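You operate a simulated robot arm through the tools that you are given. There is no shell and no other tool.

You are at the controls of a simulated robot arm. One attempt, no reset.

TASK
Change the cold feed over from MAGPIE to GOOSE without stopping JACKET.
Fine: open CURLEW, GOOSE and DIPPER fully, then shut MAGPIE; leave the other valves.

Only the result counts: the job must be done as asked and must still hold three seconds after the hand-in. Knocking over, shifting, dropping, spilling or breaking anything else fails it.

THE ROBOT
A 6-joint arm with a two-finger parallel gripper, fixed in place. Base frame: the origin is on the floor under the middle of its stand, x ahead of it, y to its left, z up. Units: m, degrees, N and s.
With the tool pointing down near the work surface it reaches from about 0.56 to 0.92 m from the base axis. Its first joint turns from -149.0 to 149.0 degrees. Payload 3.43 kg.
The TCP is the grasp point between the finger pads, 0.034 m short of the fingertips. In the tool frame z runs along the fingers and y along their closing line. The gripper opens to 0.128 m. The fingers are 0.024 m wide and 0.012 m thick; the gripper's body (0.048 by 0.13 m) begins 0.096 m behind the TCP.
Orientation is that of the tool frame in the base frame, as [roll, pitch, yaw] about the fixed x, y, z axes, in that order (R = Rz(yaw) Ry(pitch) Rx(roll)). With the fingers straight down and closing along the base's y, the tool's x points along the base's -x, its y along +y and its z along -z.

THE INTERFACE
- The arm moves only by the tool apply_moves. Its argument "steps" is one flat list of numbers, 6 for each row, row after row: the shift along the base's x, y, z in m, then the turn, a rotation vector about the base's x, y, z in degrees. In form: [tx, ty, tz, ax, ay, az, tx, ty, tz, ax, ay, az, ...]. A call has 1 to 20 rows; each row is the pose to reach, as a shift and turn from the pose commanded when the call began. "gripper" is the gripper command, from -1 (shut) to 1 (fully open), values between in proportion, set as the call begins (left out, the last holds). Each row takes 0.2 s and may step no farther than 0.05 m and 8.6 degrees from the row before; otherwise, or with a gripper value out of range, the whole call is refused. A pose out of reach is approached as far as the arm can. The call stops where the force on the tool passes 40 N (or 10 N more than at its start, if that is more) or the arm is blocked; 0.2 s more then pass. The fingers move at their own pace (about 0.108 m/s each) and stop on an object; they squeeze with about 23 N. The grip force told is the motor's: it shows also when the fingers shut on nothing. Time passes only in rows, and 0.2 s behind the last, so rows that repeat a pose let the fingers close. The reply holds the time, the measured pose of the TCP, the force on the tool along the base axes, the opening and the grip force, in the units named above and with some noise, with the torque about the TCP (base axes, N m) and any sound that the robot's microphone picked up, and new pictures: "views" is both (left out), scene, wrist or none.
- Cameras (640 x 400 px; columns grow to the right, rows downward): "scene" is fixed at [0.0454, 0.497, 1.7154]; the picture's right is [-0.08, -1.00, 0.00], its down [-0.78, 0.06, -0.62] and it looks along [0.62, -0.05, -0.78] (base axes); focal length 341 px, centre (320, 200). "wrist" rides on the gripper at [0.076, -0.011, -0.16] in the tool frame; the picture's right is [0.15, 0.99, 0.00], its down [-0.88, 0.13, -0.46] and it looks along [-0.45, 0.07, 0.89] (tool axes); focal length 234 px, centre (320, 200). There is no depth. A picture from a camera that has moved, and an enlarged one, comes with that camera's place and axes in the base frame and with its lens. The place of the scene camera against the robot may be out by one fixed shift of up to 0.012 m in any direction.
- lift_body(by): slides the trunk up (or, below 0, down) by that many m; the arm rides with it, the base frame stays. It gives what a move gives, with no picture.
- inspect(camera, box): a new picture of the part [left, top, right, bottom] of that camera's present view, enlarged. It takes no simulated time.
- hand_in(): hands the job in; it is judged then, once.

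Places have to be worked out from the pictures, the camera data and where the tool is seen. Open the gripper and draw the arm clear of the work before you hand the job in, unless the task says otherwise.

The tools are called after "Emit:" by a JSON object that holds its "name" and its "arguments". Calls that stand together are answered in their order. apply_moves: Moves the arm, as the interface text tells. Its arguments: {"type":"object","properties":{"steps":{"type":"array","items":{"type":"number"}},"gripper":{"type":"number"},"views":{"type":"string","enum":["both","scene","wrist","none"]}},"required":["steps"]} The other tools are called the same way: lift_body (by) moves the trunk up or down; inspect (camera, box) takes an enlarged picture of a part of a camera's view; hand_in () hands the job in.

At the start:

```text
clock: 0.0
position: [0.3038, -0.0006, 0.4056]
ee_rot: [-179.8, -27.2, 180.0]
force: [-0.7, -0.2, 0.9]
ft_torque: [0.01, -0.02, 0.01]
width: 0.1281
finger_force: 0.0
trunk travel left (down, up): [-0.561, 0.149]
```

scene: 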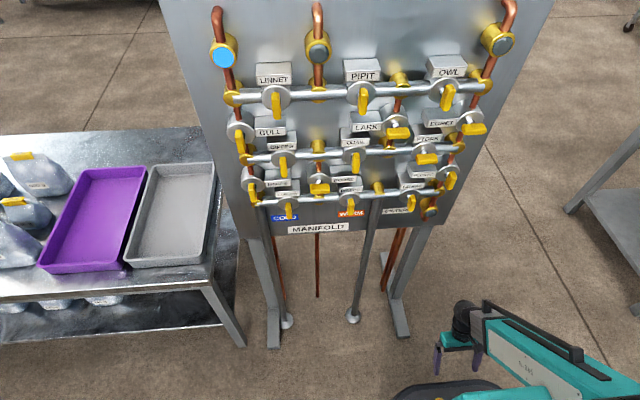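
wrist: 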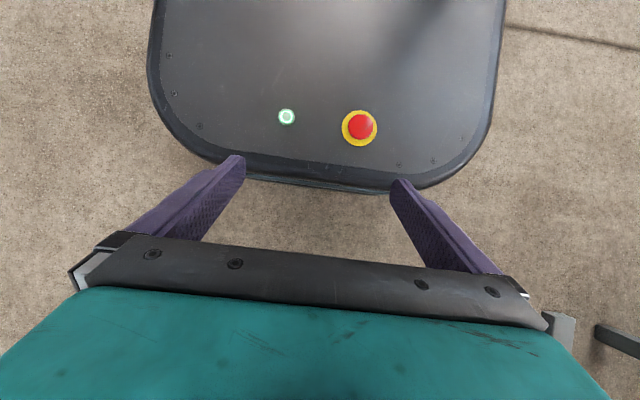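

The scene shows a vertical manifold panel with many valves. I'll enlarge several parts to read the labels and handle positions.

Emit:
{"name": "inspect", "arguments": {"camera": "scene", "box": [200, 40, 360, 140]}}

Emit:
{"name": "inspect", "arguments": {"camera": "scene", "box": [340, 40, 500, 140]}}

Emit:
{"name": "inspect", "arguments": {"camera": "scene", "box": [220, 110, 348, 190]}}

Emit:
{"name": "inspect", "arguments": {"camera": "scene", "box": [340, 110, 500, 210]}}

Emit:
{"name": "inspect", "arguments": {"camera": "scene", "box": [230, 160, 358, 240]}}

Emit:
{"name": "inspect", "arguments": {"camera": "scene", "box": [330, 155, 458, 235]}}

```text
4.00 times, centred on (280, 90) of scene
camera zoom: at [0.0454, 0.497, 1.7154], right [-0.08, -1.0, 0.0], down [-0.78, 0.06, -0.62], along [0.62, -0.05, -0.78], focal length 1364 px, centre (480, 640)
```

zoom: 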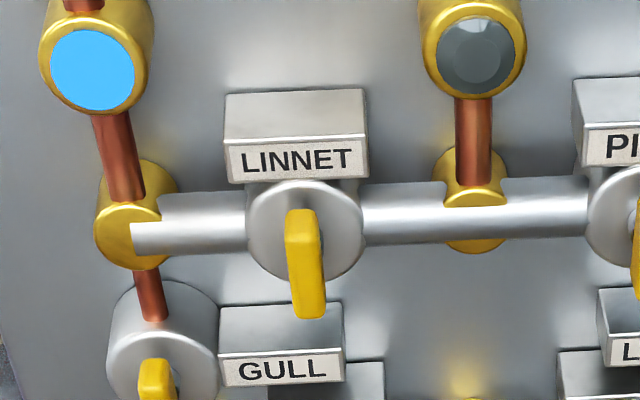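

```text
4.00 times, centred on (420, 90) of scene
camera zoom: at [0.0454, 0.497, 1.7154], right [-0.08, -1.0, 0.0], down [-0.78, 0.06, -0.62], along [0.62, -0.05, -0.78], focal length 1364 px, centre (-80, 640)
```

zoom: 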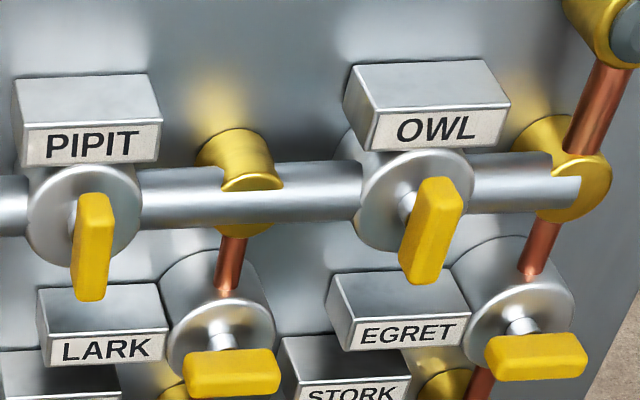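

```text
5.00 times, centred on (284, 150) of scene
camera zoom: at [0.0454, 0.497, 1.7154], right [-0.08, -1.0, 0.0], down [-0.78, 0.06, -0.62], along [0.62, -0.05, -0.78], focal length 1706 px, centre (500, 450)
```

zoom: 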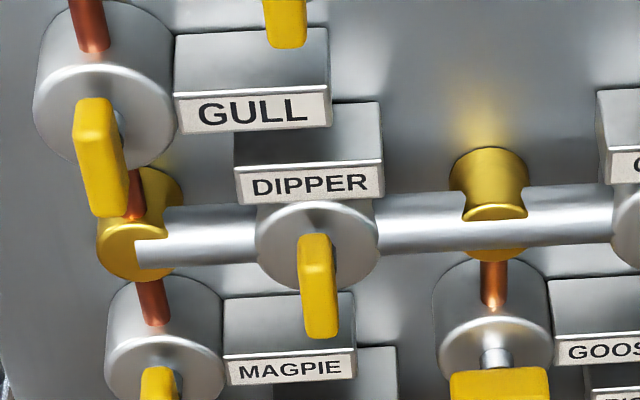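

```text
4.00 times, centred on (420, 160) of scene
camera zoom: at [0.0454, 0.497, 1.7154], right [-0.08, -1.0, 0.0], down [-0.78, 0.06, -0.62], along [0.62, -0.05, -0.78], focal length 1364 px, centre (-80, 360)
```

zoom: 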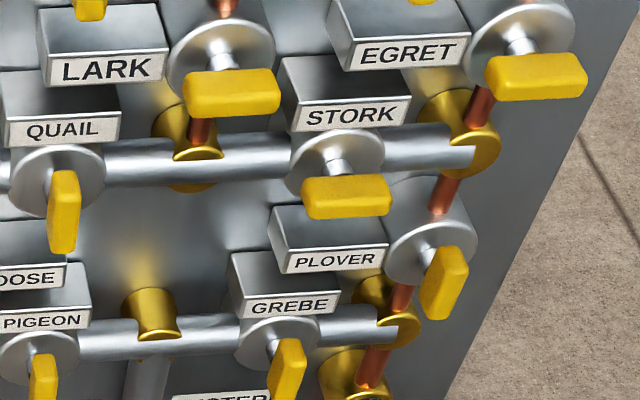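

```text
5.00 times, centred on (294, 200) of scene
camera zoom: at [0.0454, 0.497, 1.7154], right [-0.08, -1.0, 0.0], down [-0.78, 0.06, -0.62], along [0.62, -0.05, -0.78], focal length 1706 px, centre (450, 200)
```

zoom: 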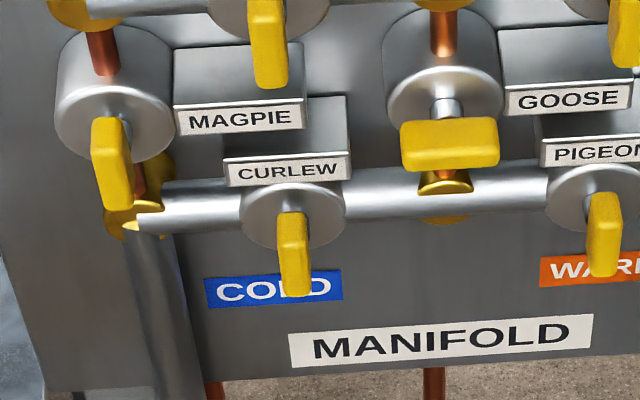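

```text
5.00 times, centred on (394, 195) of scene
camera zoom: at [0.0454, 0.497, 1.7154], right [-0.08, -1.0, 0.0], down [-0.78, 0.06, -0.62], along [0.62, -0.05, -0.78], focal length 1706 px, centre (-50, 225)
```

zoom: 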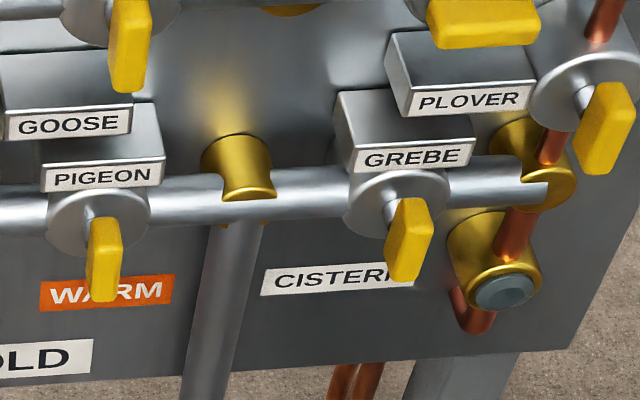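

Labels and grid read out: bottom row is CURLEW–PIGEON–GREBE, middle is DIPPER–QUAIL–STORK, and the verticals between them are MAGPIE, GOOSE, PLOVER. From the pipe feet on the floor I put the row pipe at about x 0.64. That gives CURLEW ≈ (y 0.54, z 0.96), GOOSE ≈ (0.45, 1.04), DIPPER ≈ (0.54, 1.13) and MAGPIE ≈ (0.625, 1.04). I start by raising the arm and turning the tool to face forward (+x).

Emit:
{"name": "apply_moves", "arguments": {"steps": [0.005, 0.02, 0.03, 0, -7.3, 0, 0.01, 0.04, 0.06, 0, -14.6, 0, 0.015, 0.06, 0.09, 0, -21.9, 0, 0.02, 0.08, 0.12, 0, -29.2, 0, 0.025, 0.1, 0.15, 0, -36.5, 0, 0.03, 0.12, 0.18, 0, -43.8, 0, 0.035, 0.14, 0.21, 0, -51.1, 0, 0.04, 0.16, 0.24, 0, -58.4, 0], "gripper": 0}}

```text
clock: 1.8
position: [0.4485, 0.2693, 0.5172]
ee_rot: [-179.8, 31.4, -179.9]
force: [0.6, -0.3, -0.8]
ft_torque: [-0.01, -0.02, 0.01]
width: 0.064
finger_force: 0.0
out of reach, approached as far as the arm can: row 2, 3, 4, 5, 6, 7, 8
trunk travel left (down, up): [-0.561, 0.149]
camera wrist: at [0.3, 0.2587, 0.6138], right [-0.13, 0.99, -0.08], down [0.51, 0.13, 0.85], along [0.85, 0.07, -0.52], focal length 234 px, centre (320, 200)
```

scene: 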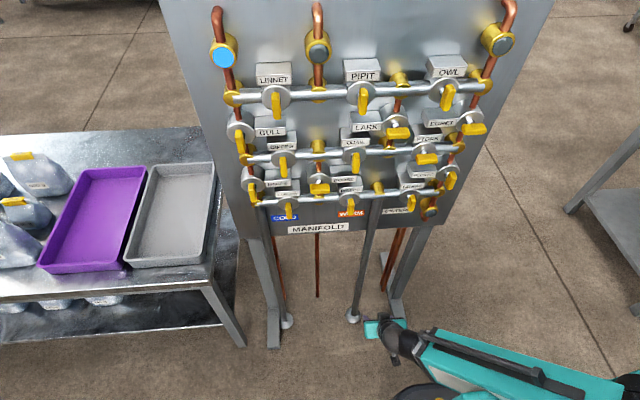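
wrist: 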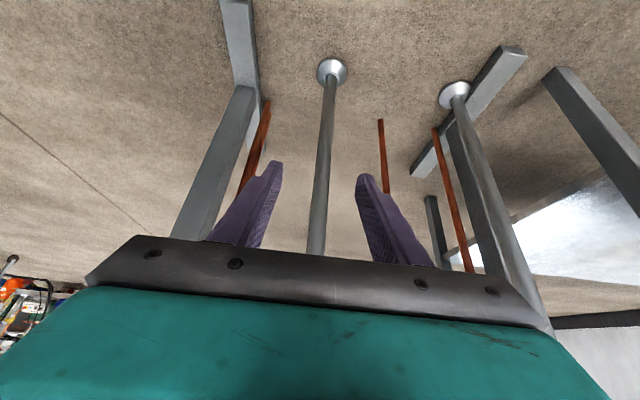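

The arm stopped short of the commanded pose because the folded pose is too near the base, so I will check which pose it now takes as its reference with a zero step.

Emit:
{"name": "apply_moves", "arguments": {"steps": [0, 0, 0, 0, 0, 0], "views": "none"}}

```text
clock: 2.2
position: [0.4492, 0.2677, 0.5166]
ee_rot: [-179.9, 31.4, -180.0]
force: [-0.7, -0.5, -0.1]
ft_torque: [-0.01, 0.01, -0.03]
width: 0.064
finger_force: 0.0
trunk travel left (down, up): [-0.561, 0.149]
```

The reference is the reached pose. I continue upward and to the left while bringing the tool to horizontal.

Emit:
{"name": "apply_moves", "arguments": {"steps": [-0.005, 0.02, 0.035, 0, -7.3, 0, -0.01, 0.04, 0.07, 0, -14.6, 0, -0.015, 0.06, 0.105, 0, -21.9, 0, -0.02, 0.08, 0.14, 0, -29.2, 0, -0.025, 0.1, 0.175, 0, -36.5, 0, -0.03, 0.12, 0.21, 0, -43.8, 0, -0.035, 0.14, 0.245, 0, -51.1, 0, -0.04, 0.16, 0.28, 0, -58.5, 0]}}

```text
clock: 4.0
position: [0.3974, 0.4298, 0.8057]
ee_rot: [74.5, 90.0, 74.3]
force: [-0.6, 1.4, -0.4]
ft_torque: [-0.02, -0.05, 0.0]
width: 0.0642
finger_force: 0.0
out of reach, approached as far as the arm can: row 1, 2, 3, 4, 5, 6, 7
trunk travel left (down, up): [-0.561, 0.149]
camera wrist: at [0.2364, 0.4198, 0.7288], right [0.0, 0.99, -0.15], down [-0.46, 0.13, 0.88], along [0.89, 0.06, 0.45], focal length 234 px, centre (320, 200)
```

scene: 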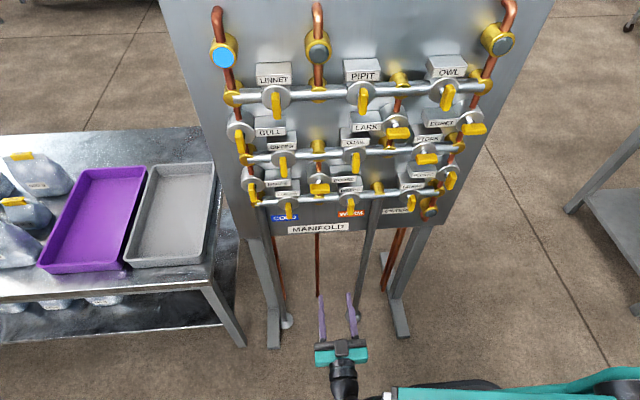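
wrist: 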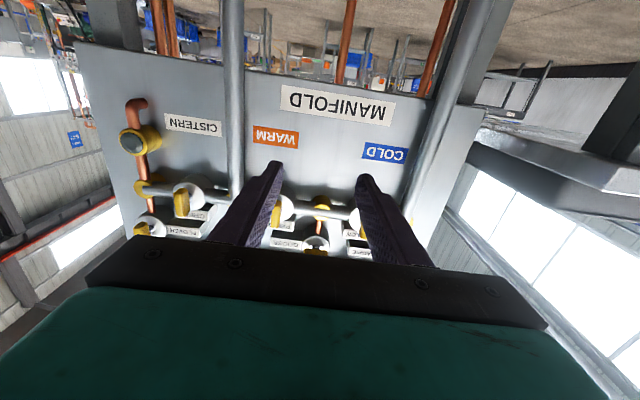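

The tool now points along +x at (0.397, 0.430, 0.806) and the panel shows in the wrist view, upside down. I raise the trunk to bring the arm near the valve rows.

Emit:
{"name": "lift_body", "arguments": {"by": 0.145}}

Emit:
{"name": "inspect", "arguments": {"camera": "wrist", "box": [0, 0, 640, 400]}}

```text
clock: 5.7
position: [0.3972, 0.4299, 0.9488]
ee_rot: [-10.2, 90.0, -10.2]
force: [-0.1, 0.0, -0.1]
ft_torque: [0.0, 0.0, 0.01]
width: 0.0639
finger_force: 0.0
trunk travel left (down, up): [-0.706, 0.004]
```

```text
1.00 times, centred on (320, 200) of wrist (not enlarged: the box is as wide or as high as the picture)
camera zoom: at [0.2363, 0.4197, 0.8733], right [0.0, 0.99, -0.15], down [-0.45, 0.13, 0.88], along [0.89, 0.06, 0.45], focal length 234 px, centre (320, 200)
```

zoom: 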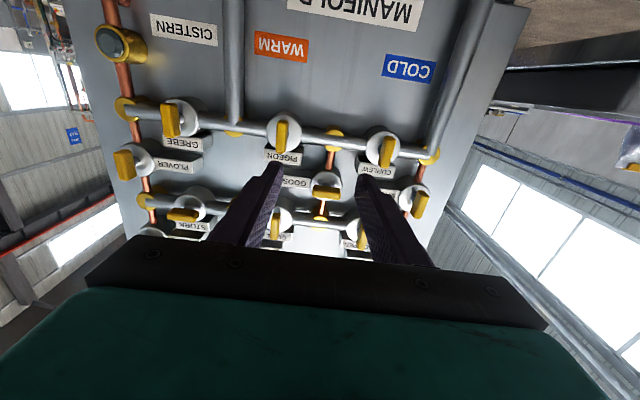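

I can see CURLEW, GOOSE, PIGEON and MAGPIE beside the fingers. I enlarge this area to measure the handles and see their shape and angle.

Emit:
{"name": "inspect", "arguments": {"camera": "wrist", "box": [300, 110, 460, 210]}}

Emit:
{"name": "inspect", "arguments": {"camera": "wrist", "box": [250, 160, 410, 260]}}

```text
4.00 times, centred on (380, 160) of wrist
camera zoom: at [0.2363, 0.4197, 0.8733], right [0.0, 0.99, -0.15], down [-0.45, 0.13, 0.88], along [0.89, 0.06, 0.45], focal length 937 px, centre (80, 360)
```

zoom: 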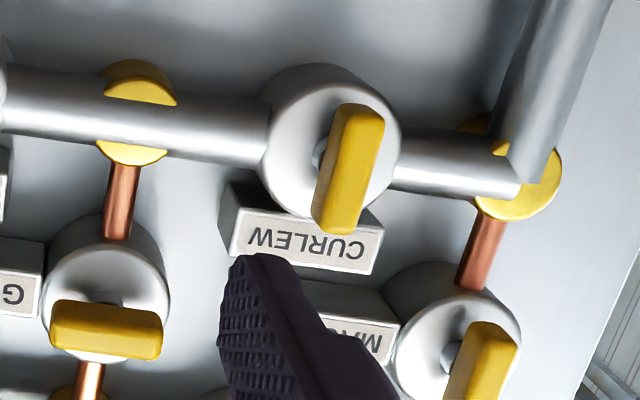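

```text
4.00 times, centred on (330, 210) of wrist
camera zoom: at [0.2363, 0.4197, 0.8733], right [0.0, 0.99, -0.15], down [-0.45, 0.13, 0.88], along [0.89, 0.06, 0.45], focal length 937 px, centre (280, 160)
```

zoom: 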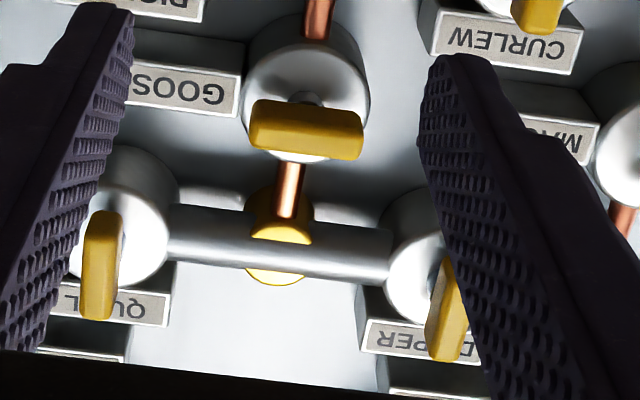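

Triangulating both cameras, CURLEW's handle centre is about (0.613, 0.540, 0.959), with its disc face at x ≈ 0.645 and the handle about 0.05 long and vertical. I move to a standoff directly in front of it.

Emit:
{"name": "apply_moves", "arguments": {"steps": [0.02, 0.03, 0.003, 0, 0, 0, 0.04, 0.06, 0.006, 0, 0, 0, 0.06, 0.09, 0.01, 0, 0, 0, 0.083, 0.11, 0.01, 0, 0, 0]}}

```text
clock: 6.7
position: [0.481, 0.5409, 0.9611]
ee_rot: [-179.4, 89.8, -179.8]
force: [0.4, -0.6, 0.1]
ft_torque: [0.0, -0.03, 0.02]
width: 0.0642
finger_force: 0.0
trunk travel left (down, up): [-0.706, 0.004]
camera wrist: at [0.32, 0.5302, 0.8855], right [0.0, 0.99, -0.15], down [-0.45, 0.13, 0.88], along [0.89, 0.06, 0.45], focal length 234 px, centre (320, 200)
```

scene: 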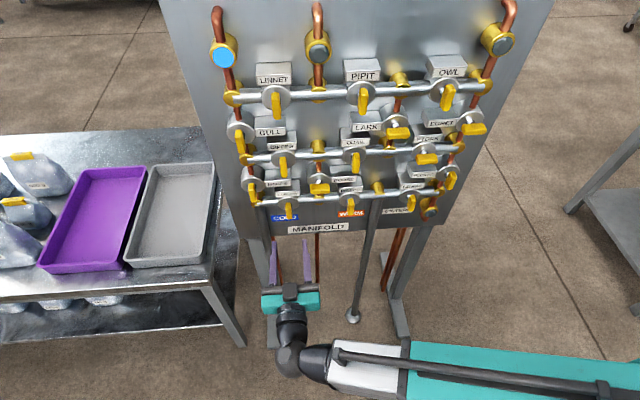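
wrist: 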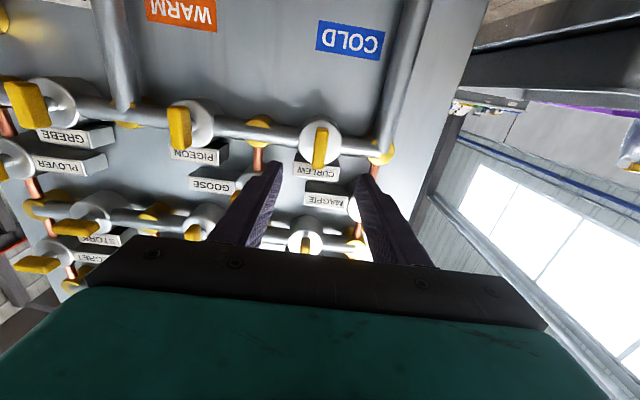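

CURLEW's handle shows near (320, 148), and the point ahead of the TCP at x = 0.613 projects to (319.5, 149), so the alignment looks good. I enlarge to check the handle more closely.

Emit:
{"name": "inspect", "arguments": {"camera": "wrist", "box": [270, 105, 380, 174]}}

Emit:
{"name": "inspect", "arguments": {"camera": "scene", "box": [240, 170, 340, 232]}}

```text
5.80 times, centred on (325, 140) of wrist
camera zoom: at [0.32, 0.5302, 0.8855], right [0.0, 0.99, -0.15], down [-0.45, 0.13, 0.88], along [0.89, 0.06, 0.45], focal length 1358 px, centre (291, 551)
```

zoom: 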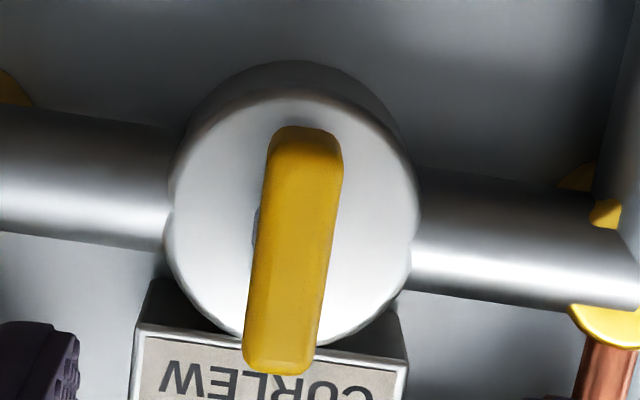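

```text
6.40 times, centred on (290, 201) of scene
camera zoom: at [0.0454, 0.497, 1.7154], right [-0.08, -1.0, 0.0], down [-0.78, 0.06, -0.62], along [0.62, -0.05, -0.78], focal length 2183 px, centre (512, 194)
```

zoom: 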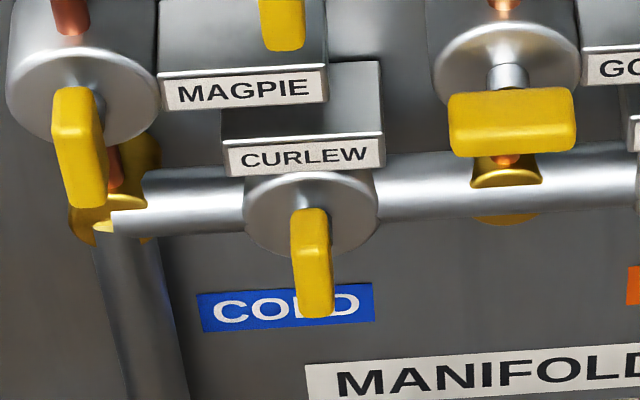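

Width is about 0.015 m, the front face is at x ≈ 0.605 and the centre is at z ≈ 0.959, all aligned with the tool. I advance straight to TCP x ≈ 0.598, which puts the fingertips about 13 mm short of the disc.

Emit:
{"name": "apply_moves", "arguments": {"steps": [0.03, -0.0005, -0.001, 0, 0, 0, 0.06, -0.0005, -0.001, 0, 0, 0, 0.085, -0.0005, -0.001, 0, 0, 0, 0.105, -0.0005, -0.001, 0, 0, 0, 0.117, -0.0005, -0.001, 0, 0, 0]}}

```text
clock: 7.9
position: [0.5972, 0.5391, 0.9587]
ee_rot: [166.8, 89.9, 166.7]
force: [-0.1, -1.0, -0.3]
ft_torque: [-0.02, 0.01, -0.01]
width: 0.0639
finger_force: 0.1
trunk travel left (down, up): [-0.706, 0.004]
camera wrist: at [0.4373, 0.5289, 0.8826], right [0.0, 0.99, -0.15], down [-0.45, 0.13, 0.88], along [0.89, 0.06, 0.45], focal length 234 px, centre (320, 200)
```

scene: 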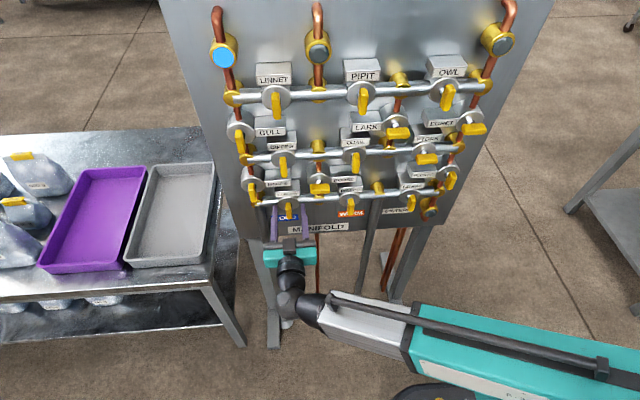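
wrist: 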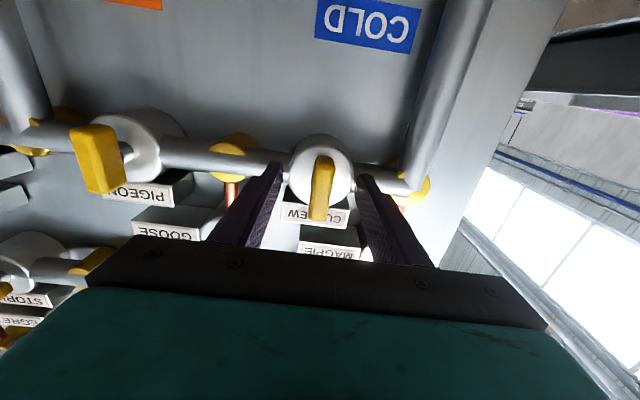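

The handle sits between the fingers. A close-up before closing.

Emit:
{"name": "inspect", "arguments": {"camera": "wrist", "box": [240, 120, 400, 220]}}

Emit:
{"name": "inspect", "arguments": {"camera": "scene", "box": [240, 180, 340, 242]}}

```text
4.00 times, centred on (320, 170) of wrist
camera zoom: at [0.4373, 0.5289, 0.8826], right [0.0, 0.99, -0.15], down [-0.45, 0.13, 0.88], along [0.89, 0.06, 0.45], focal length 937 px, centre (320, 320)
```

zoom: 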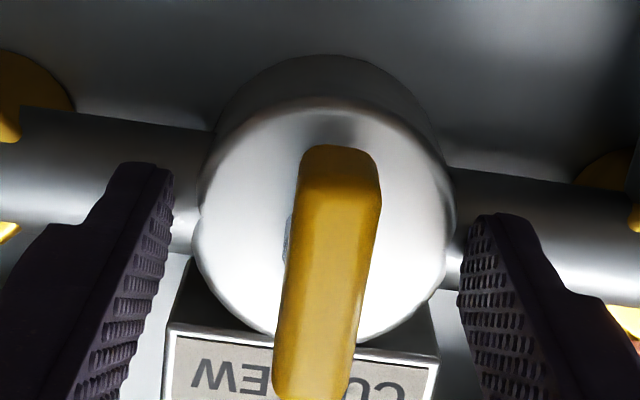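

```text
6.40 times, centred on (290, 211) of scene
camera zoom: at [0.0454, 0.497, 1.7154], right [-0.08, -1.0, 0.0], down [-0.78, 0.06, -0.62], along [0.62, -0.05, -0.78], focal length 2183 px, centre (512, 130)
```

zoom: 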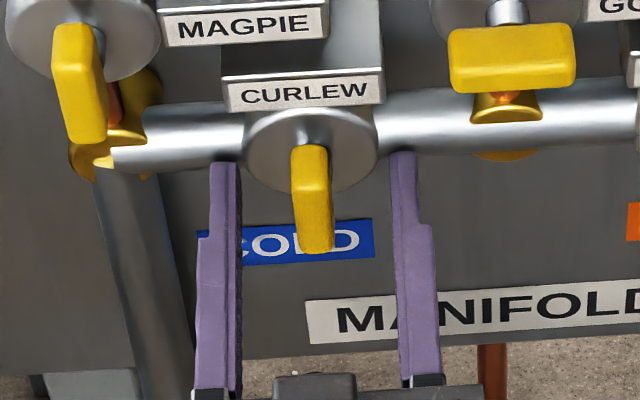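

The handle is centred between the fingers with clearance to the disc. I close the gripper on it.

Emit:
{"name": "apply_moves", "arguments": {"steps": [0, 0, 0, 0, 0, 0, 0, 0, 0, 0, 0, 0, 0, 0, 0, 0, 0, 0], "gripper": -1}}

```text
clock: 8.7
position: [0.5977, 0.5397, 0.9586]
ee_rot: [2.9, 90.0, 2.9]
force: [4.8, 6.4, 4.3]
ft_torque: [0.0, 0.1, 0.51]
width: 0.0177
finger_force: 44.7
trunk travel left (down, up): [-0.706, 0.004]
camera wrist: at [0.4371, 0.5296, 0.8825], right [0.0, 0.99, -0.15], down [-0.45, 0.13, 0.88], along [0.89, 0.07, 0.45], focal length 234 px, centre (320, 200)
```

scene: 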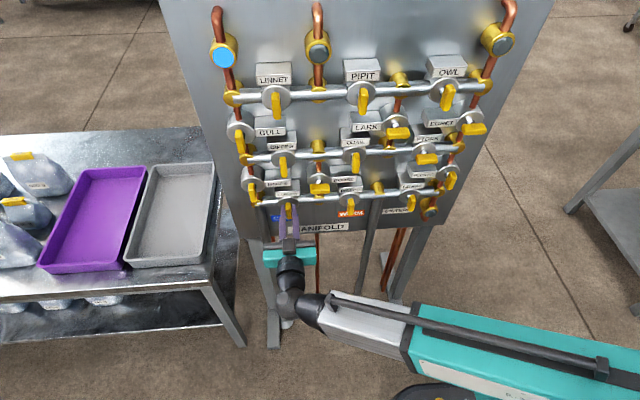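
wrist: 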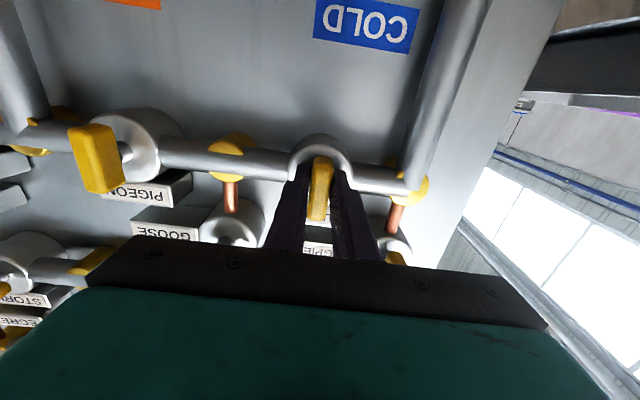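

The handle is gripped at 0.0177 m width. I test the turning direction with a small turn about +x (clockwise as seen from the robot) and read the torque.

Emit:
{"name": "apply_moves", "arguments": {"steps": [0, 0, 0, 4, 0, 0, 0, 0, 0, 8, 0, 0], "views": "wrist"}}

```text
clock: 9.3
position: [0.5973, 0.5404, 0.9577]
ee_rot: [91.1, 82.2, 90.8]
force: [9.8, 11.2, 4.5]
ft_torque: [-1.48, -0.1, 0.37]
width: 0.0188
finger_force: 45.3
trunk travel left (down, up): [-0.706, 0.004]
camera wrist: at [0.437, 0.5403, 0.8809], right [0.0, 1.0, -0.01], down [-0.45, 0.01, 0.89], along [0.89, 0.0, 0.45], focal length 234 px, centre (320, 200)
```

wrist: 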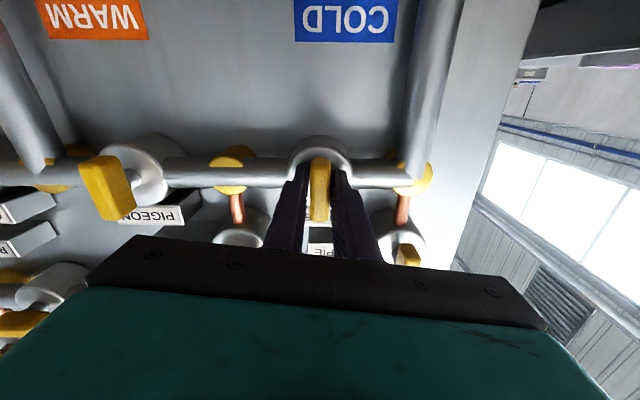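

Torque of −1.48 N m appeared and the fingers spread about 1 mm, which suggests either a stop or stiffness. I inspect whether the handle turned with the fingers.

Emit:
{"name": "inspect", "arguments": {"camera": "wrist", "box": [260, 120, 388, 200]}}

Emit:
{"name": "inspect", "arguments": {"camera": "scene", "box": [240, 180, 340, 242]}}

```text
5.00 times, centred on (324, 160) of wrist
camera zoom: at [0.437, 0.5403, 0.8809], right [0.0, 1.0, -0.01], down [-0.45, 0.01, 0.89], along [0.89, 0.0, 0.45], focal length 1171 px, centre (300, 400)
```

zoom: 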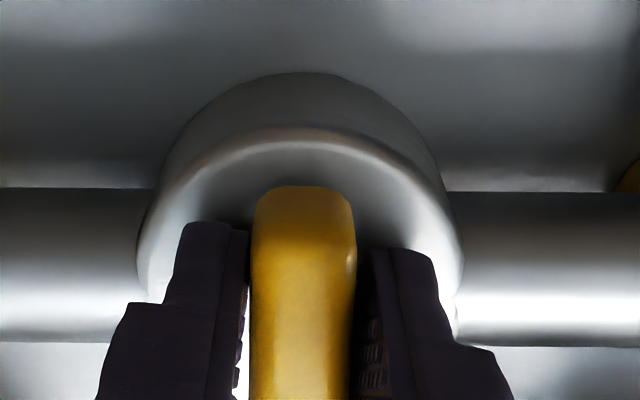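

```text
6.40 times, centred on (290, 211) of scene
camera zoom: at [0.0454, 0.497, 1.7154], right [-0.08, -1.0, 0.0], down [-0.78, 0.06, -0.62], along [0.62, -0.05, -0.78], focal length 2183 px, centre (512, 130)
```

zoom: 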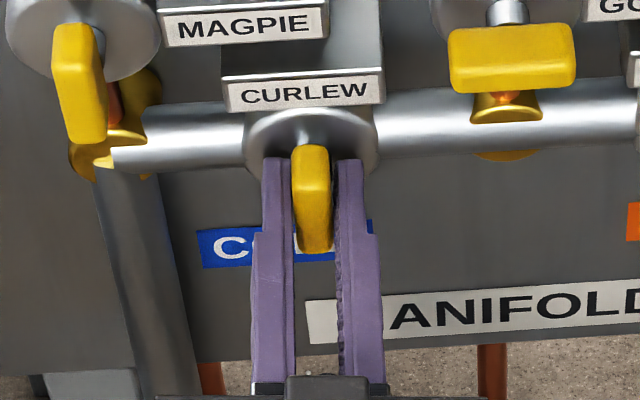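

The handle did not follow, so the +x direction is against a stop. I turn back and go the other way (−x).

Emit:
{"name": "apply_moves", "arguments": {"steps": [0, 0, 0, -4, 0, 0, 0, 0, 0, -8, 0, 0, 0, 0, 0, -12, 0, 0, 0, 0, 0, -16, 0, 0], "views": "wrist"}}

```text
clock: 10.3
position: [0.5984, 0.5397, 0.9575]
ee_rot: [-90.9, 81.9, -91.0]
force: [10.8, 11.1, 5.0]
ft_torque: [-0.03, -0.39, 1.23]
width: 0.0174
finger_force: 44.6
trunk travel left (down, up): [-0.706, 0.004]
camera wrist: at [0.437, 0.5188, 0.8844], right [0.0, 0.96, -0.28], down [-0.45, 0.25, 0.85], along [0.89, 0.13, 0.43], focal length 234 px, centre (320, 200)
```

wrist: 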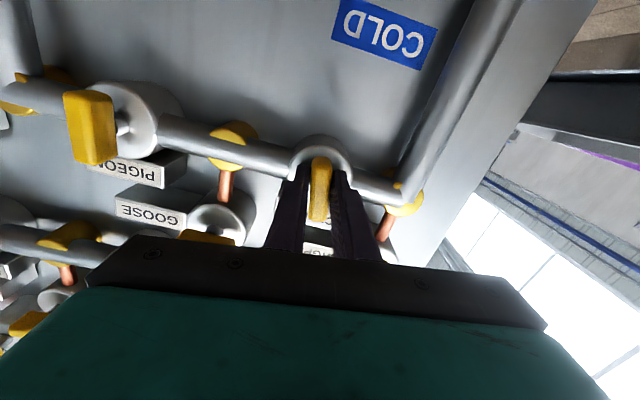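

The handle turns freely with −x rotation (torque about x ≈ 0). I continue to a total of −90° from vertical.

Emit:
{"name": "apply_moves", "arguments": {"steps": [0, 0.0005, 0, -8, 0, 0, 0, 0.0005, 0, -16, 0, 0, 0, 0.0005, 0, -24, 0, 0, 0, 0.0005, 0, -32, 0, 0, 0, 0.0005, 0, -40, 0, 0, 0, 0.0005, 0, -48, 0, 0, 0, 0.0005, 0, -56, 0, 0, 0, 0.0005, 0, -64, 0, 0, 0, 0.0005, 0, -72, 0, 0, 0, 0.0005, 0, -78, 0, 0, 0, 0.0005, 0, -82, 0, 0]}}

```text
clock: 12.7
position: [0.5973, 0.5367, 0.9589]
ee_rot: [-89.6, -0.1, -90.3]
force: [11.4, -8.3, 23.6]
ft_torque: [0.41, -0.33, -0.4]
width: 0.018
finger_force: 44.9
trunk travel left (down, up): [-0.706, 0.004]
camera wrist: at [0.4366, 0.4629, 0.97], right [0.01, -0.15, -0.99], down [-0.45, 0.88, -0.13], along [0.89, 0.45, -0.06], focal length 234 px, centre (320, 200)
```

scene: 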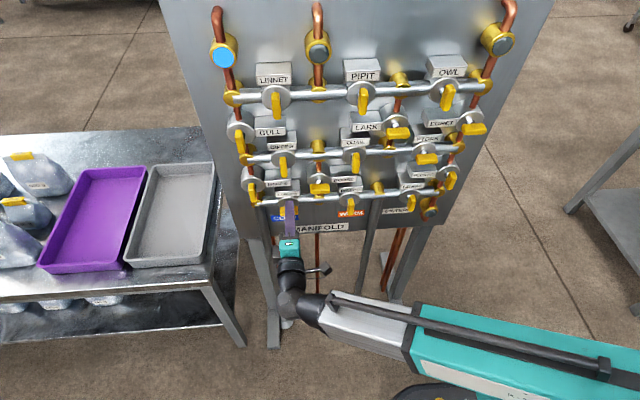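
wrist: 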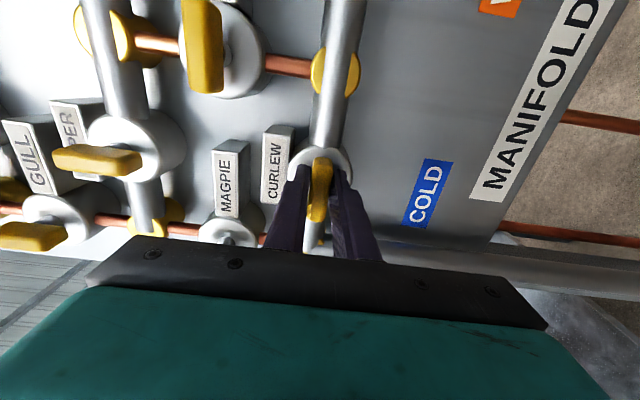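

The tool is at −90°. The +z force of 24 N suggests the valve axis is a couple of mm higher than my tool axis. I ease up 2 mm and turn 4° further to feel for the stop.

Emit:
{"name": "apply_moves", "arguments": {"steps": [0, 0, 0.001, 0, 0, 0, 0, 0, 0.002, -2, 0, 0, 0, 0, 0.002, -4, 0, 0], "views": "wrist"}}

Emit:
{"name": "inspect", "arguments": {"camera": "wrist", "box": [256, 120, 384, 200]}}

Emit:
{"name": "inspect", "arguments": {"camera": "scene", "box": [240, 180, 340, 242]}}

```text
clock: 13.5
position: [0.5965, 0.5373, 0.9603]
ee_rot: [-89.8, -3.9, -90.3]
force: [16.3, -8.9, 15.9]
ft_torque: [0.53, -0.38, -0.28]
width: 0.0175
finger_force: 44.5
trunk travel left (down, up): [-0.706, 0.004]
camera wrist: at [0.4365, 0.464, 0.976], right [0.0, -0.21, -0.98], down [-0.45, 0.87, -0.19], along [0.89, 0.44, -0.09], focal length 234 px, centre (320, 200)
```

wrist: 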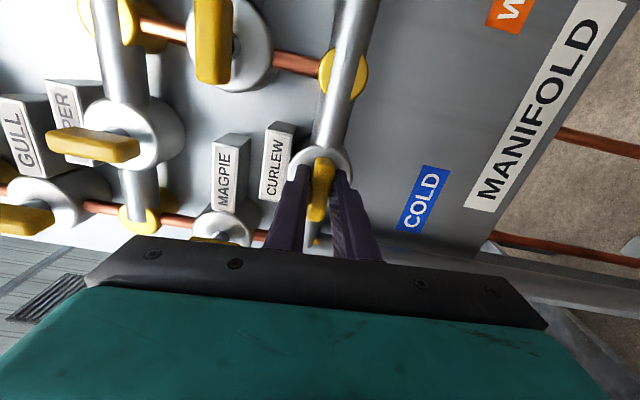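

```text
5.00 times, centred on (320, 160) of wrist
camera zoom: at [0.4365, 0.464, 0.976], right [0.0, -0.21, -0.98], down [-0.45, 0.87, -0.19], along [0.89, 0.44, -0.09], focal length 1171 px, centre (320, 400)
```

zoom: 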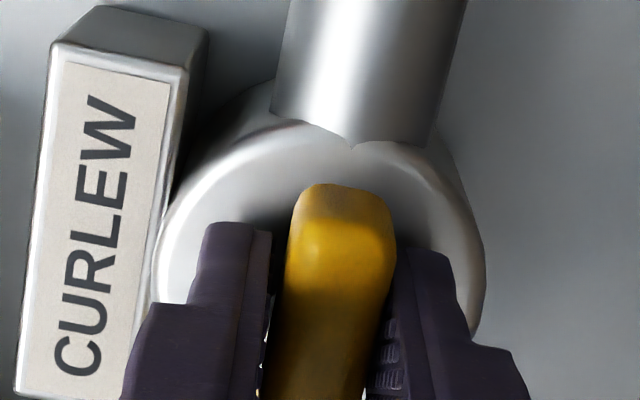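

```text
6.40 times, centred on (290, 211) of scene
camera zoom: at [0.0454, 0.497, 1.7154], right [-0.08, -1.0, 0.0], down [-0.78, 0.06, -0.62], along [0.62, -0.05, -0.78], focal length 2183 px, centre (512, 130)
```

zoom: 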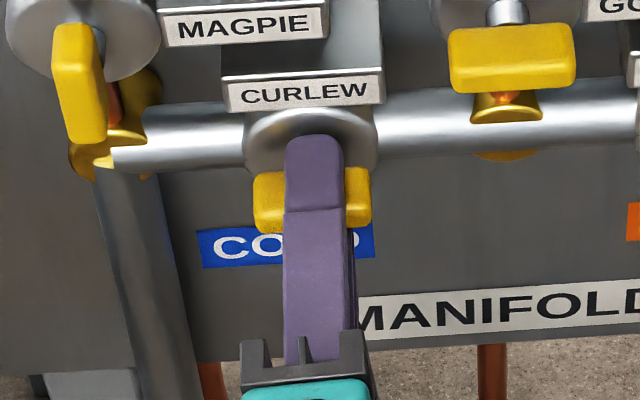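

In the scene the handle is now along the pipe. I turn a further 4° to confirm the end stop by the torque.

Emit:
{"name": "apply_moves", "arguments": {"steps": [0, 0, 0.001, -2, 0, 0, 0, 0, 0.001, -4, 0, 0], "views": "wrist"}}

Emit:
{"name": "inspect", "arguments": {"camera": "scene", "box": [240, 180, 340, 242]}}

Emit:
{"name": "inspect", "arguments": {"camera": "wrist", "box": [256, 120, 384, 200]}}

```text
clock: 14.1
position: [0.5981, 0.5386, 0.9604]
ee_rot: [-90.0, -7.7, -90.3]
force: [10.3, -11.7, 5.0]
ft_torque: [1.49, -0.08, -0.43]
width: 0.0184
finger_force: 45.0
trunk travel left (down, up): [-0.706, 0.004]
camera wrist: at [0.4366, 0.4657, 0.9815], right [0.0, -0.28, -0.96], down [-0.45, 0.86, -0.25], along [0.89, 0.43, -0.13], focal length 234 px, centre (320, 200)
```

wrist: 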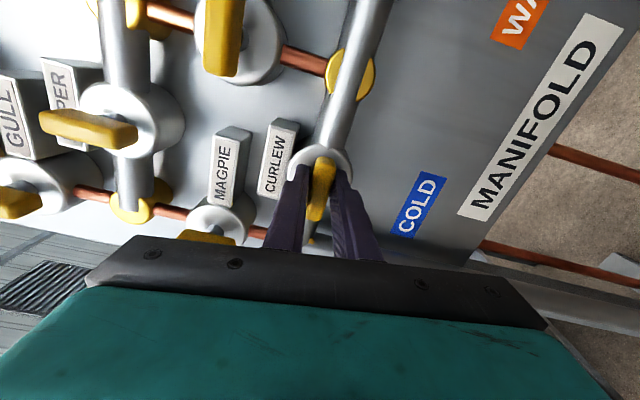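

```text
6.40 times, centred on (290, 211) of scene
camera zoom: at [0.0454, 0.497, 1.7154], right [-0.08, -1.0, 0.0], down [-0.78, 0.06, -0.62], along [0.62, -0.05, -0.78], focal length 2183 px, centre (512, 130)
```

zoom: 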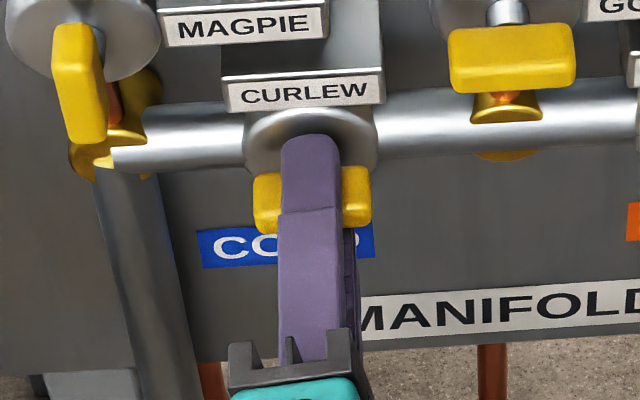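

```text
5.00 times, centred on (320, 160) of wrist
camera zoom: at [0.4366, 0.4657, 0.9815], right [0.0, -0.28, -0.96], down [-0.45, 0.86, -0.25], along [0.89, 0.43, -0.13], focal length 1171 px, centre (320, 400)
```

zoom: 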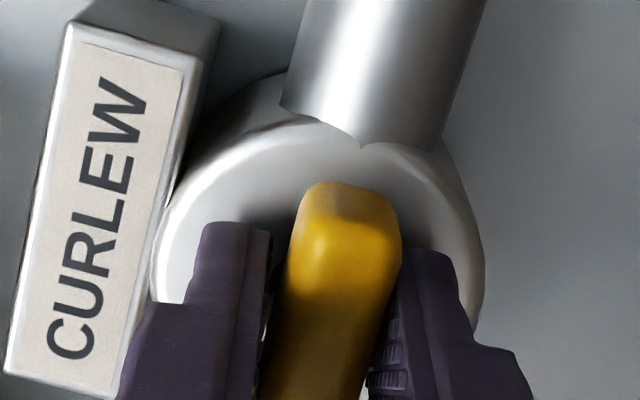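

Torque rose to 1.49 N m while the handle stayed along the pipe, so CURLEW is fully open at its stop. I turn back 7° to relieve the grip.

Emit:
{"name": "apply_moves", "arguments": {"steps": [0, 0, 0, 4, 0, 0, 0, 0, 0, 7, 0, 0, 0, 0, 0, 7, 0, 0], "views": "none"}}

```text
clock: 14.9
position: [0.5991, 0.5392, 0.9606]
ee_rot: [-90.1, -0.9, -90.2]
force: [4.8, -14.1, -4.5]
ft_torque: [-0.03, -0.23, -0.45]
width: 0.0178
finger_force: 45.5
trunk travel left (down, up): [-0.706, 0.004]
```

Torque about x is near zero, so the grip is relieved with the handle still at its stop. I open to about 0.04 m and then draw straight back.

Emit:
{"name": "apply_moves", "arguments": {"steps": [0, 0, 0, 0, 0, 0, 0, 0, 0, 0, 0, 0], "gripper": -0.375, "views": "none"}}

Emit:
{"name": "apply_moves", "arguments": {"steps": [-0.02, 0, 0, 0, 0, 0, -0.05, 0, 0, 0, 0, 0, -0.09, 0, 0, 0, 0, 0, -0.12, 0, 0, 0, 0, 0]}}

Emit:
{"name": "inspect", "arguments": {"camera": "scene", "box": [240, 160, 340, 222]}}

```text
clock: 15.5
position: [0.5971, 0.5401, 0.9611]
ee_rot: [-89.8, -1.0, -90.1]
force: [0.0, 0.6, 0.4]
ft_torque: [0.01, 0.04, -0.01]
width: 0.0398
finger_force: 0.1
trunk travel left (down, up): [-0.706, 0.004]
```

```text
clock: 16.5
position: [0.4785, 0.5417, 0.9613]
ee_rot: [-89.9, -1.0, -90.1]
force: [-0.7, -0.1, 0.7]
ft_torque: [-0.04, -0.03, -0.01]
width: 0.04
finger_force: 0.0
trunk travel left (down, up): [-0.706, 0.004]
camera wrist: at [0.3179, 0.4667, 0.9735], right [0.0, -0.16, -0.99], down [-0.45, 0.88, -0.15], along [0.89, 0.45, -0.07], focal length 234 px, centre (320, 200)
```

scene: 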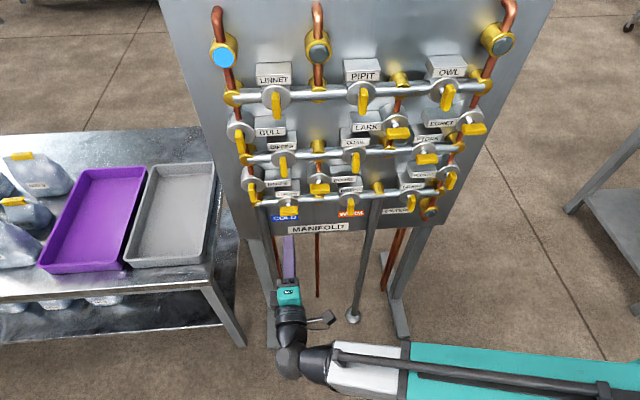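
wrist: 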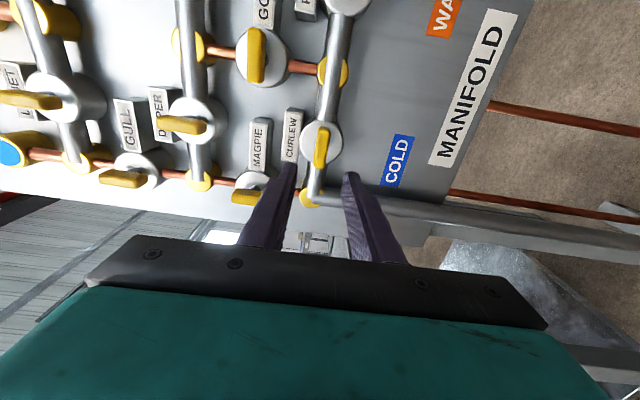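

```text
6.40 times, centred on (290, 191) of scene
camera zoom: at [0.0454, 0.497, 1.7154], right [-0.08, -1.0, 0.0], down [-0.78, 0.06, -0.62], along [0.62, -0.05, -0.78], focal length 2183 px, centre (512, 258)
```

zoom: 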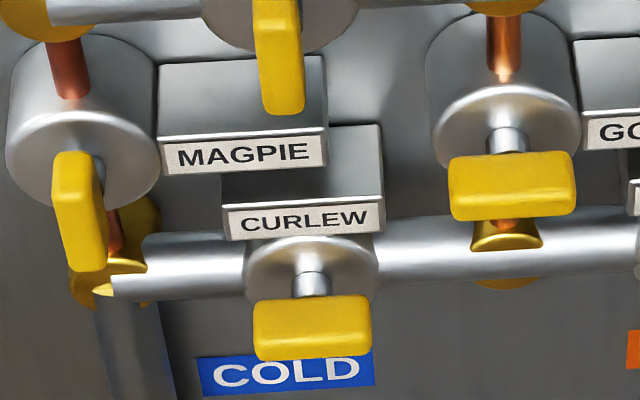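

CURLEW is now along the pipe. From this wrist view I place GOOSE's axis at about (y 0.454, z 1.0445), DIPPER's at (0.540, 1.129) and MAGPIE's at (0.624, 1.046). I move to a standoff in front of GOOSE with the fingers closing vertically.

Emit:
{"name": "apply_moves", "arguments": {"steps": [0, -0.03, 0.028, 1, 0, 0, 0, -0.06, 0.056, 1, 0, 0, 0, -0.0877, 0.0832, 1, 0, 0, 0, -0.0877, 0.0832, 1, 0, 0], "gripper": -0.2}}

Emit:
{"name": "inspect", "arguments": {"camera": "wrist", "box": [256, 110, 384, 190]}}

```text
clock: 17.5
position: [0.4799, 0.453, 1.0443]
ee_rot: [-89.9, 0.1, -90.0]
force: [-0.4, 0.0, -0.1]
ft_torque: [0.02, -0.01, 0.0]
width: 0.0515
finger_force: 0.1
trunk travel left (down, up): [-0.706, 0.004]
camera wrist: at [0.3185, 0.3791, 1.0556], right [0.0, -0.15, -0.99], down [-0.45, 0.88, -0.13], along [0.89, 0.45, -0.06], focal length 234 px, centre (320, 200)
```

scene: 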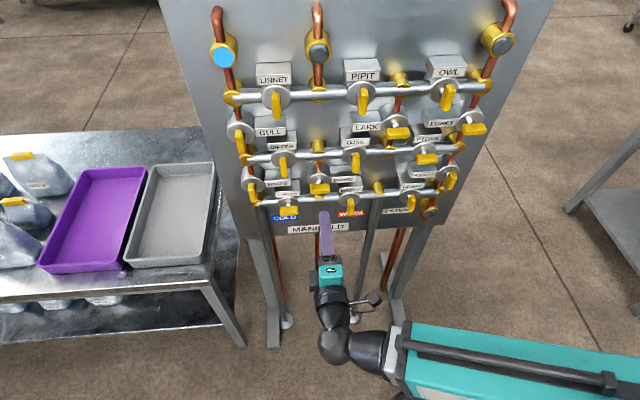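
wrist: 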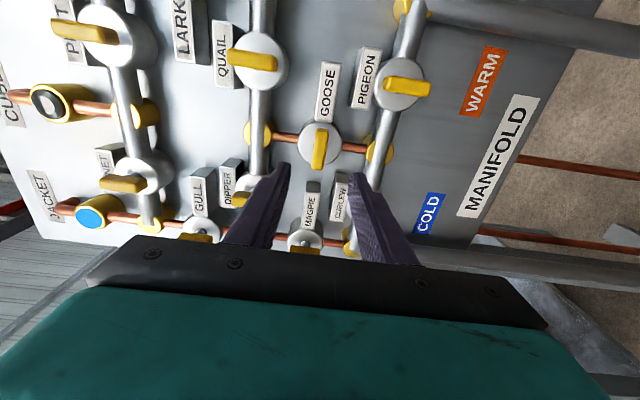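

```text
5.00 times, centred on (320, 150) of wrist
camera zoom: at [0.3185, 0.3791, 1.0556], right [0.0, -0.15, -0.99], down [-0.45, 0.88, -0.13], along [0.89, 0.45, -0.06], focal length 1171 px, centre (320, 450)
```

zoom: 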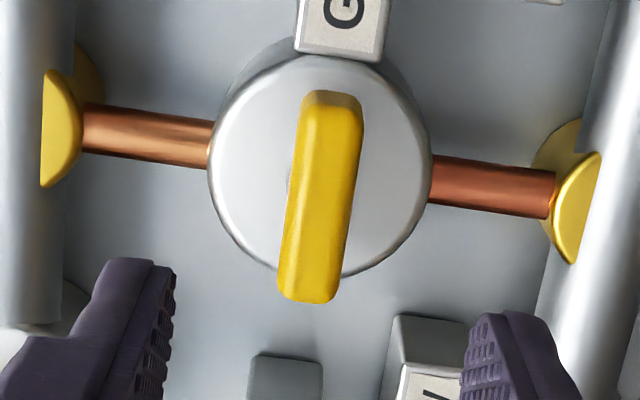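

GOOSE's handle centre computes to about (0.454, 1.0455), within about 1 mm of the tool axis. I advance to TCP x ≈ 0.598.

Emit:
{"name": "apply_moves", "arguments": {"steps": [0.03, 0.0007, 0.001, 0, 0, 0, 0.06, 0.0007, 0.001, 0, 0, 0, 0.085, 0.0007, 0.001, 0, 0, 0, 0.105, 0.0007, 0.001, 0, 0, 0, 0.118, 0.0007, 0.001, 0, 0, 0]}}

Emit:
{"name": "inspect", "arguments": {"camera": "scene", "box": [270, 150, 370, 212]}}

Emit:
{"name": "inspect", "arguments": {"camera": "wrist", "box": [240, 120, 400, 220]}}

```text
clock: 18.7
position: [0.5956, 0.4534, 1.0459]
ee_rot: [-89.9, 0.0, -90.1]
force: [0.0, -0.3, -0.7]
ft_torque: [-0.01, 0.0, 0.02]
width: 0.0513
finger_force: 0.0
trunk travel left (down, up): [-0.706, 0.004]
camera wrist: at [0.4343, 0.3793, 1.0566], right [0.0, -0.15, -0.99], down [-0.45, 0.88, -0.13], along [0.89, 0.45, -0.06], focal length 234 px, centre (320, 200)
```

scene: 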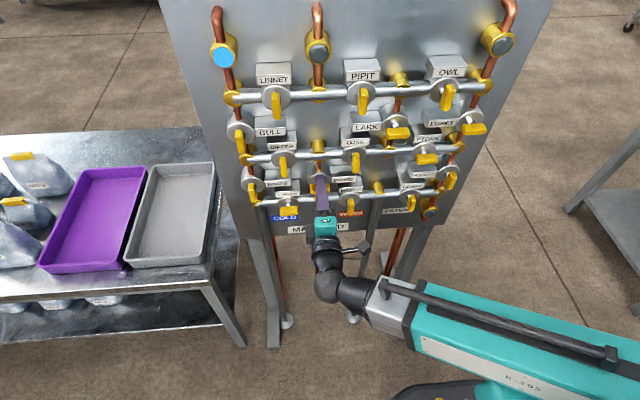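
wrist: 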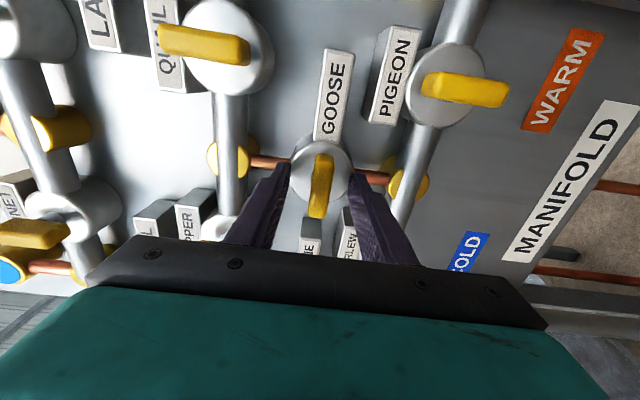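

```text
6.40 times, centred on (320, 181) of scene
camera zoom: at [0.0454, 0.497, 1.7154], right [-0.08, -1.0, 0.0], down [-0.78, 0.06, -0.62], along [0.62, -0.05, -0.78], focal length 2183 px, centre (320, 322)
```

zoom: 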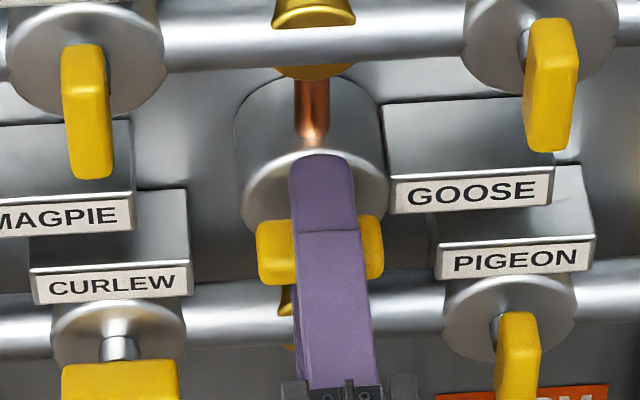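

```text
4.00 times, centred on (320, 170) of wrist
camera zoom: at [0.4343, 0.3793, 1.0566], right [0.0, -0.15, -0.99], down [-0.45, 0.88, -0.13], along [0.89, 0.45, -0.06], focal length 937 px, centre (320, 320)
```

zoom: 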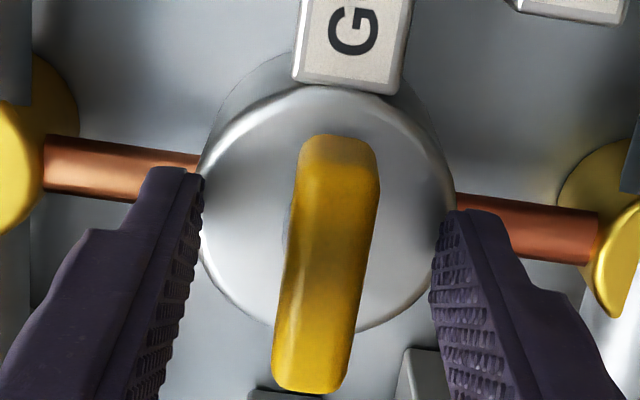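

The GOOSE handle lies centred between the fingers. I close the gripper, then test a small −x turn, the same sense that opened CURLEW.

Emit:
{"name": "apply_moves", "arguments": {"steps": [0, 0, 0, 0, 0, 0, 0, 0, 0, 0, 0, 0, 0, 0, 0, 0, 0, 0], "gripper": -1, "views": "none"}}

Emit:
{"name": "apply_moves", "arguments": {"steps": [0, 0, 0, -4, 0, 0, 0, 0, 0, -8, 0, 0], "views": "wrist"}}

Emit:
{"name": "inspect", "arguments": {"camera": "scene", "box": [270, 150, 370, 212]}}

```text
clock: 19.5
position: [0.5947, 0.4529, 1.0457]
ee_rot: [-89.9, -0.1, -90.1]
force: [-3.2, -0.8, -6.9]
ft_torque: [0.0, 0.37, 0.49]
width: 0.0175
finger_force: 44.8
trunk travel left (down, up): [-0.706, 0.004]
```

```text
clock: 20.1
position: [0.5945, 0.4534, 1.0452]
ee_rot: [-89.9, -8.1, -90.1]
force: [-1.3, 0.3, -8.0]
ft_torque: [0.04, 0.47, -0.08]
width: 0.0176
finger_force: 44.3
trunk travel left (down, up): [-0.706, 0.004]
camera wrist: at [0.4341, 0.3815, 1.0666], right [0.0, -0.28, -0.96], down [-0.45, 0.85, -0.25], along [0.89, 0.44, -0.13], focal length 234 px, centre (320, 200)
```

wrist: 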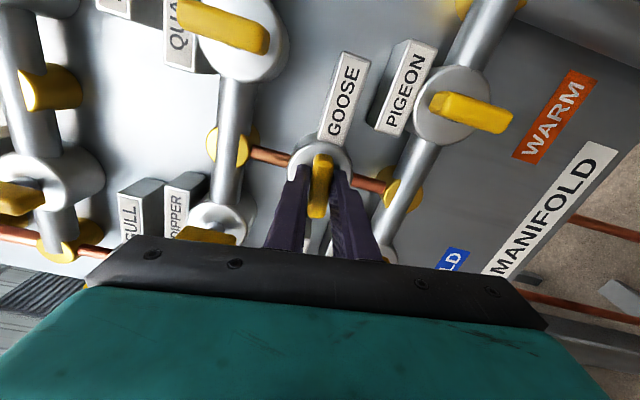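

```text
6.40 times, centred on (320, 181) of scene
camera zoom: at [0.0454, 0.497, 1.7154], right [-0.08, -1.0, 0.0], down [-0.78, 0.06, -0.62], along [0.62, -0.05, -0.78], focal length 2183 px, centre (320, 322)
```

zoom: 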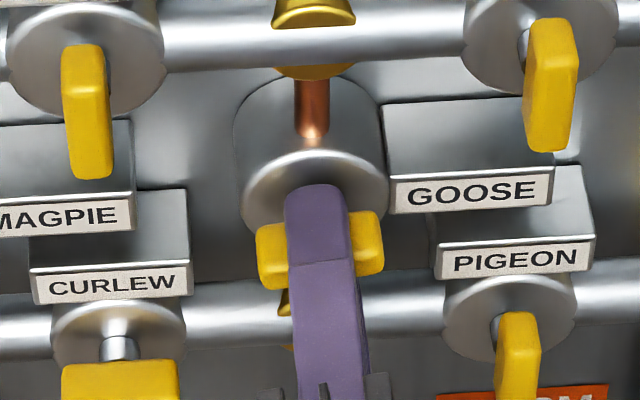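

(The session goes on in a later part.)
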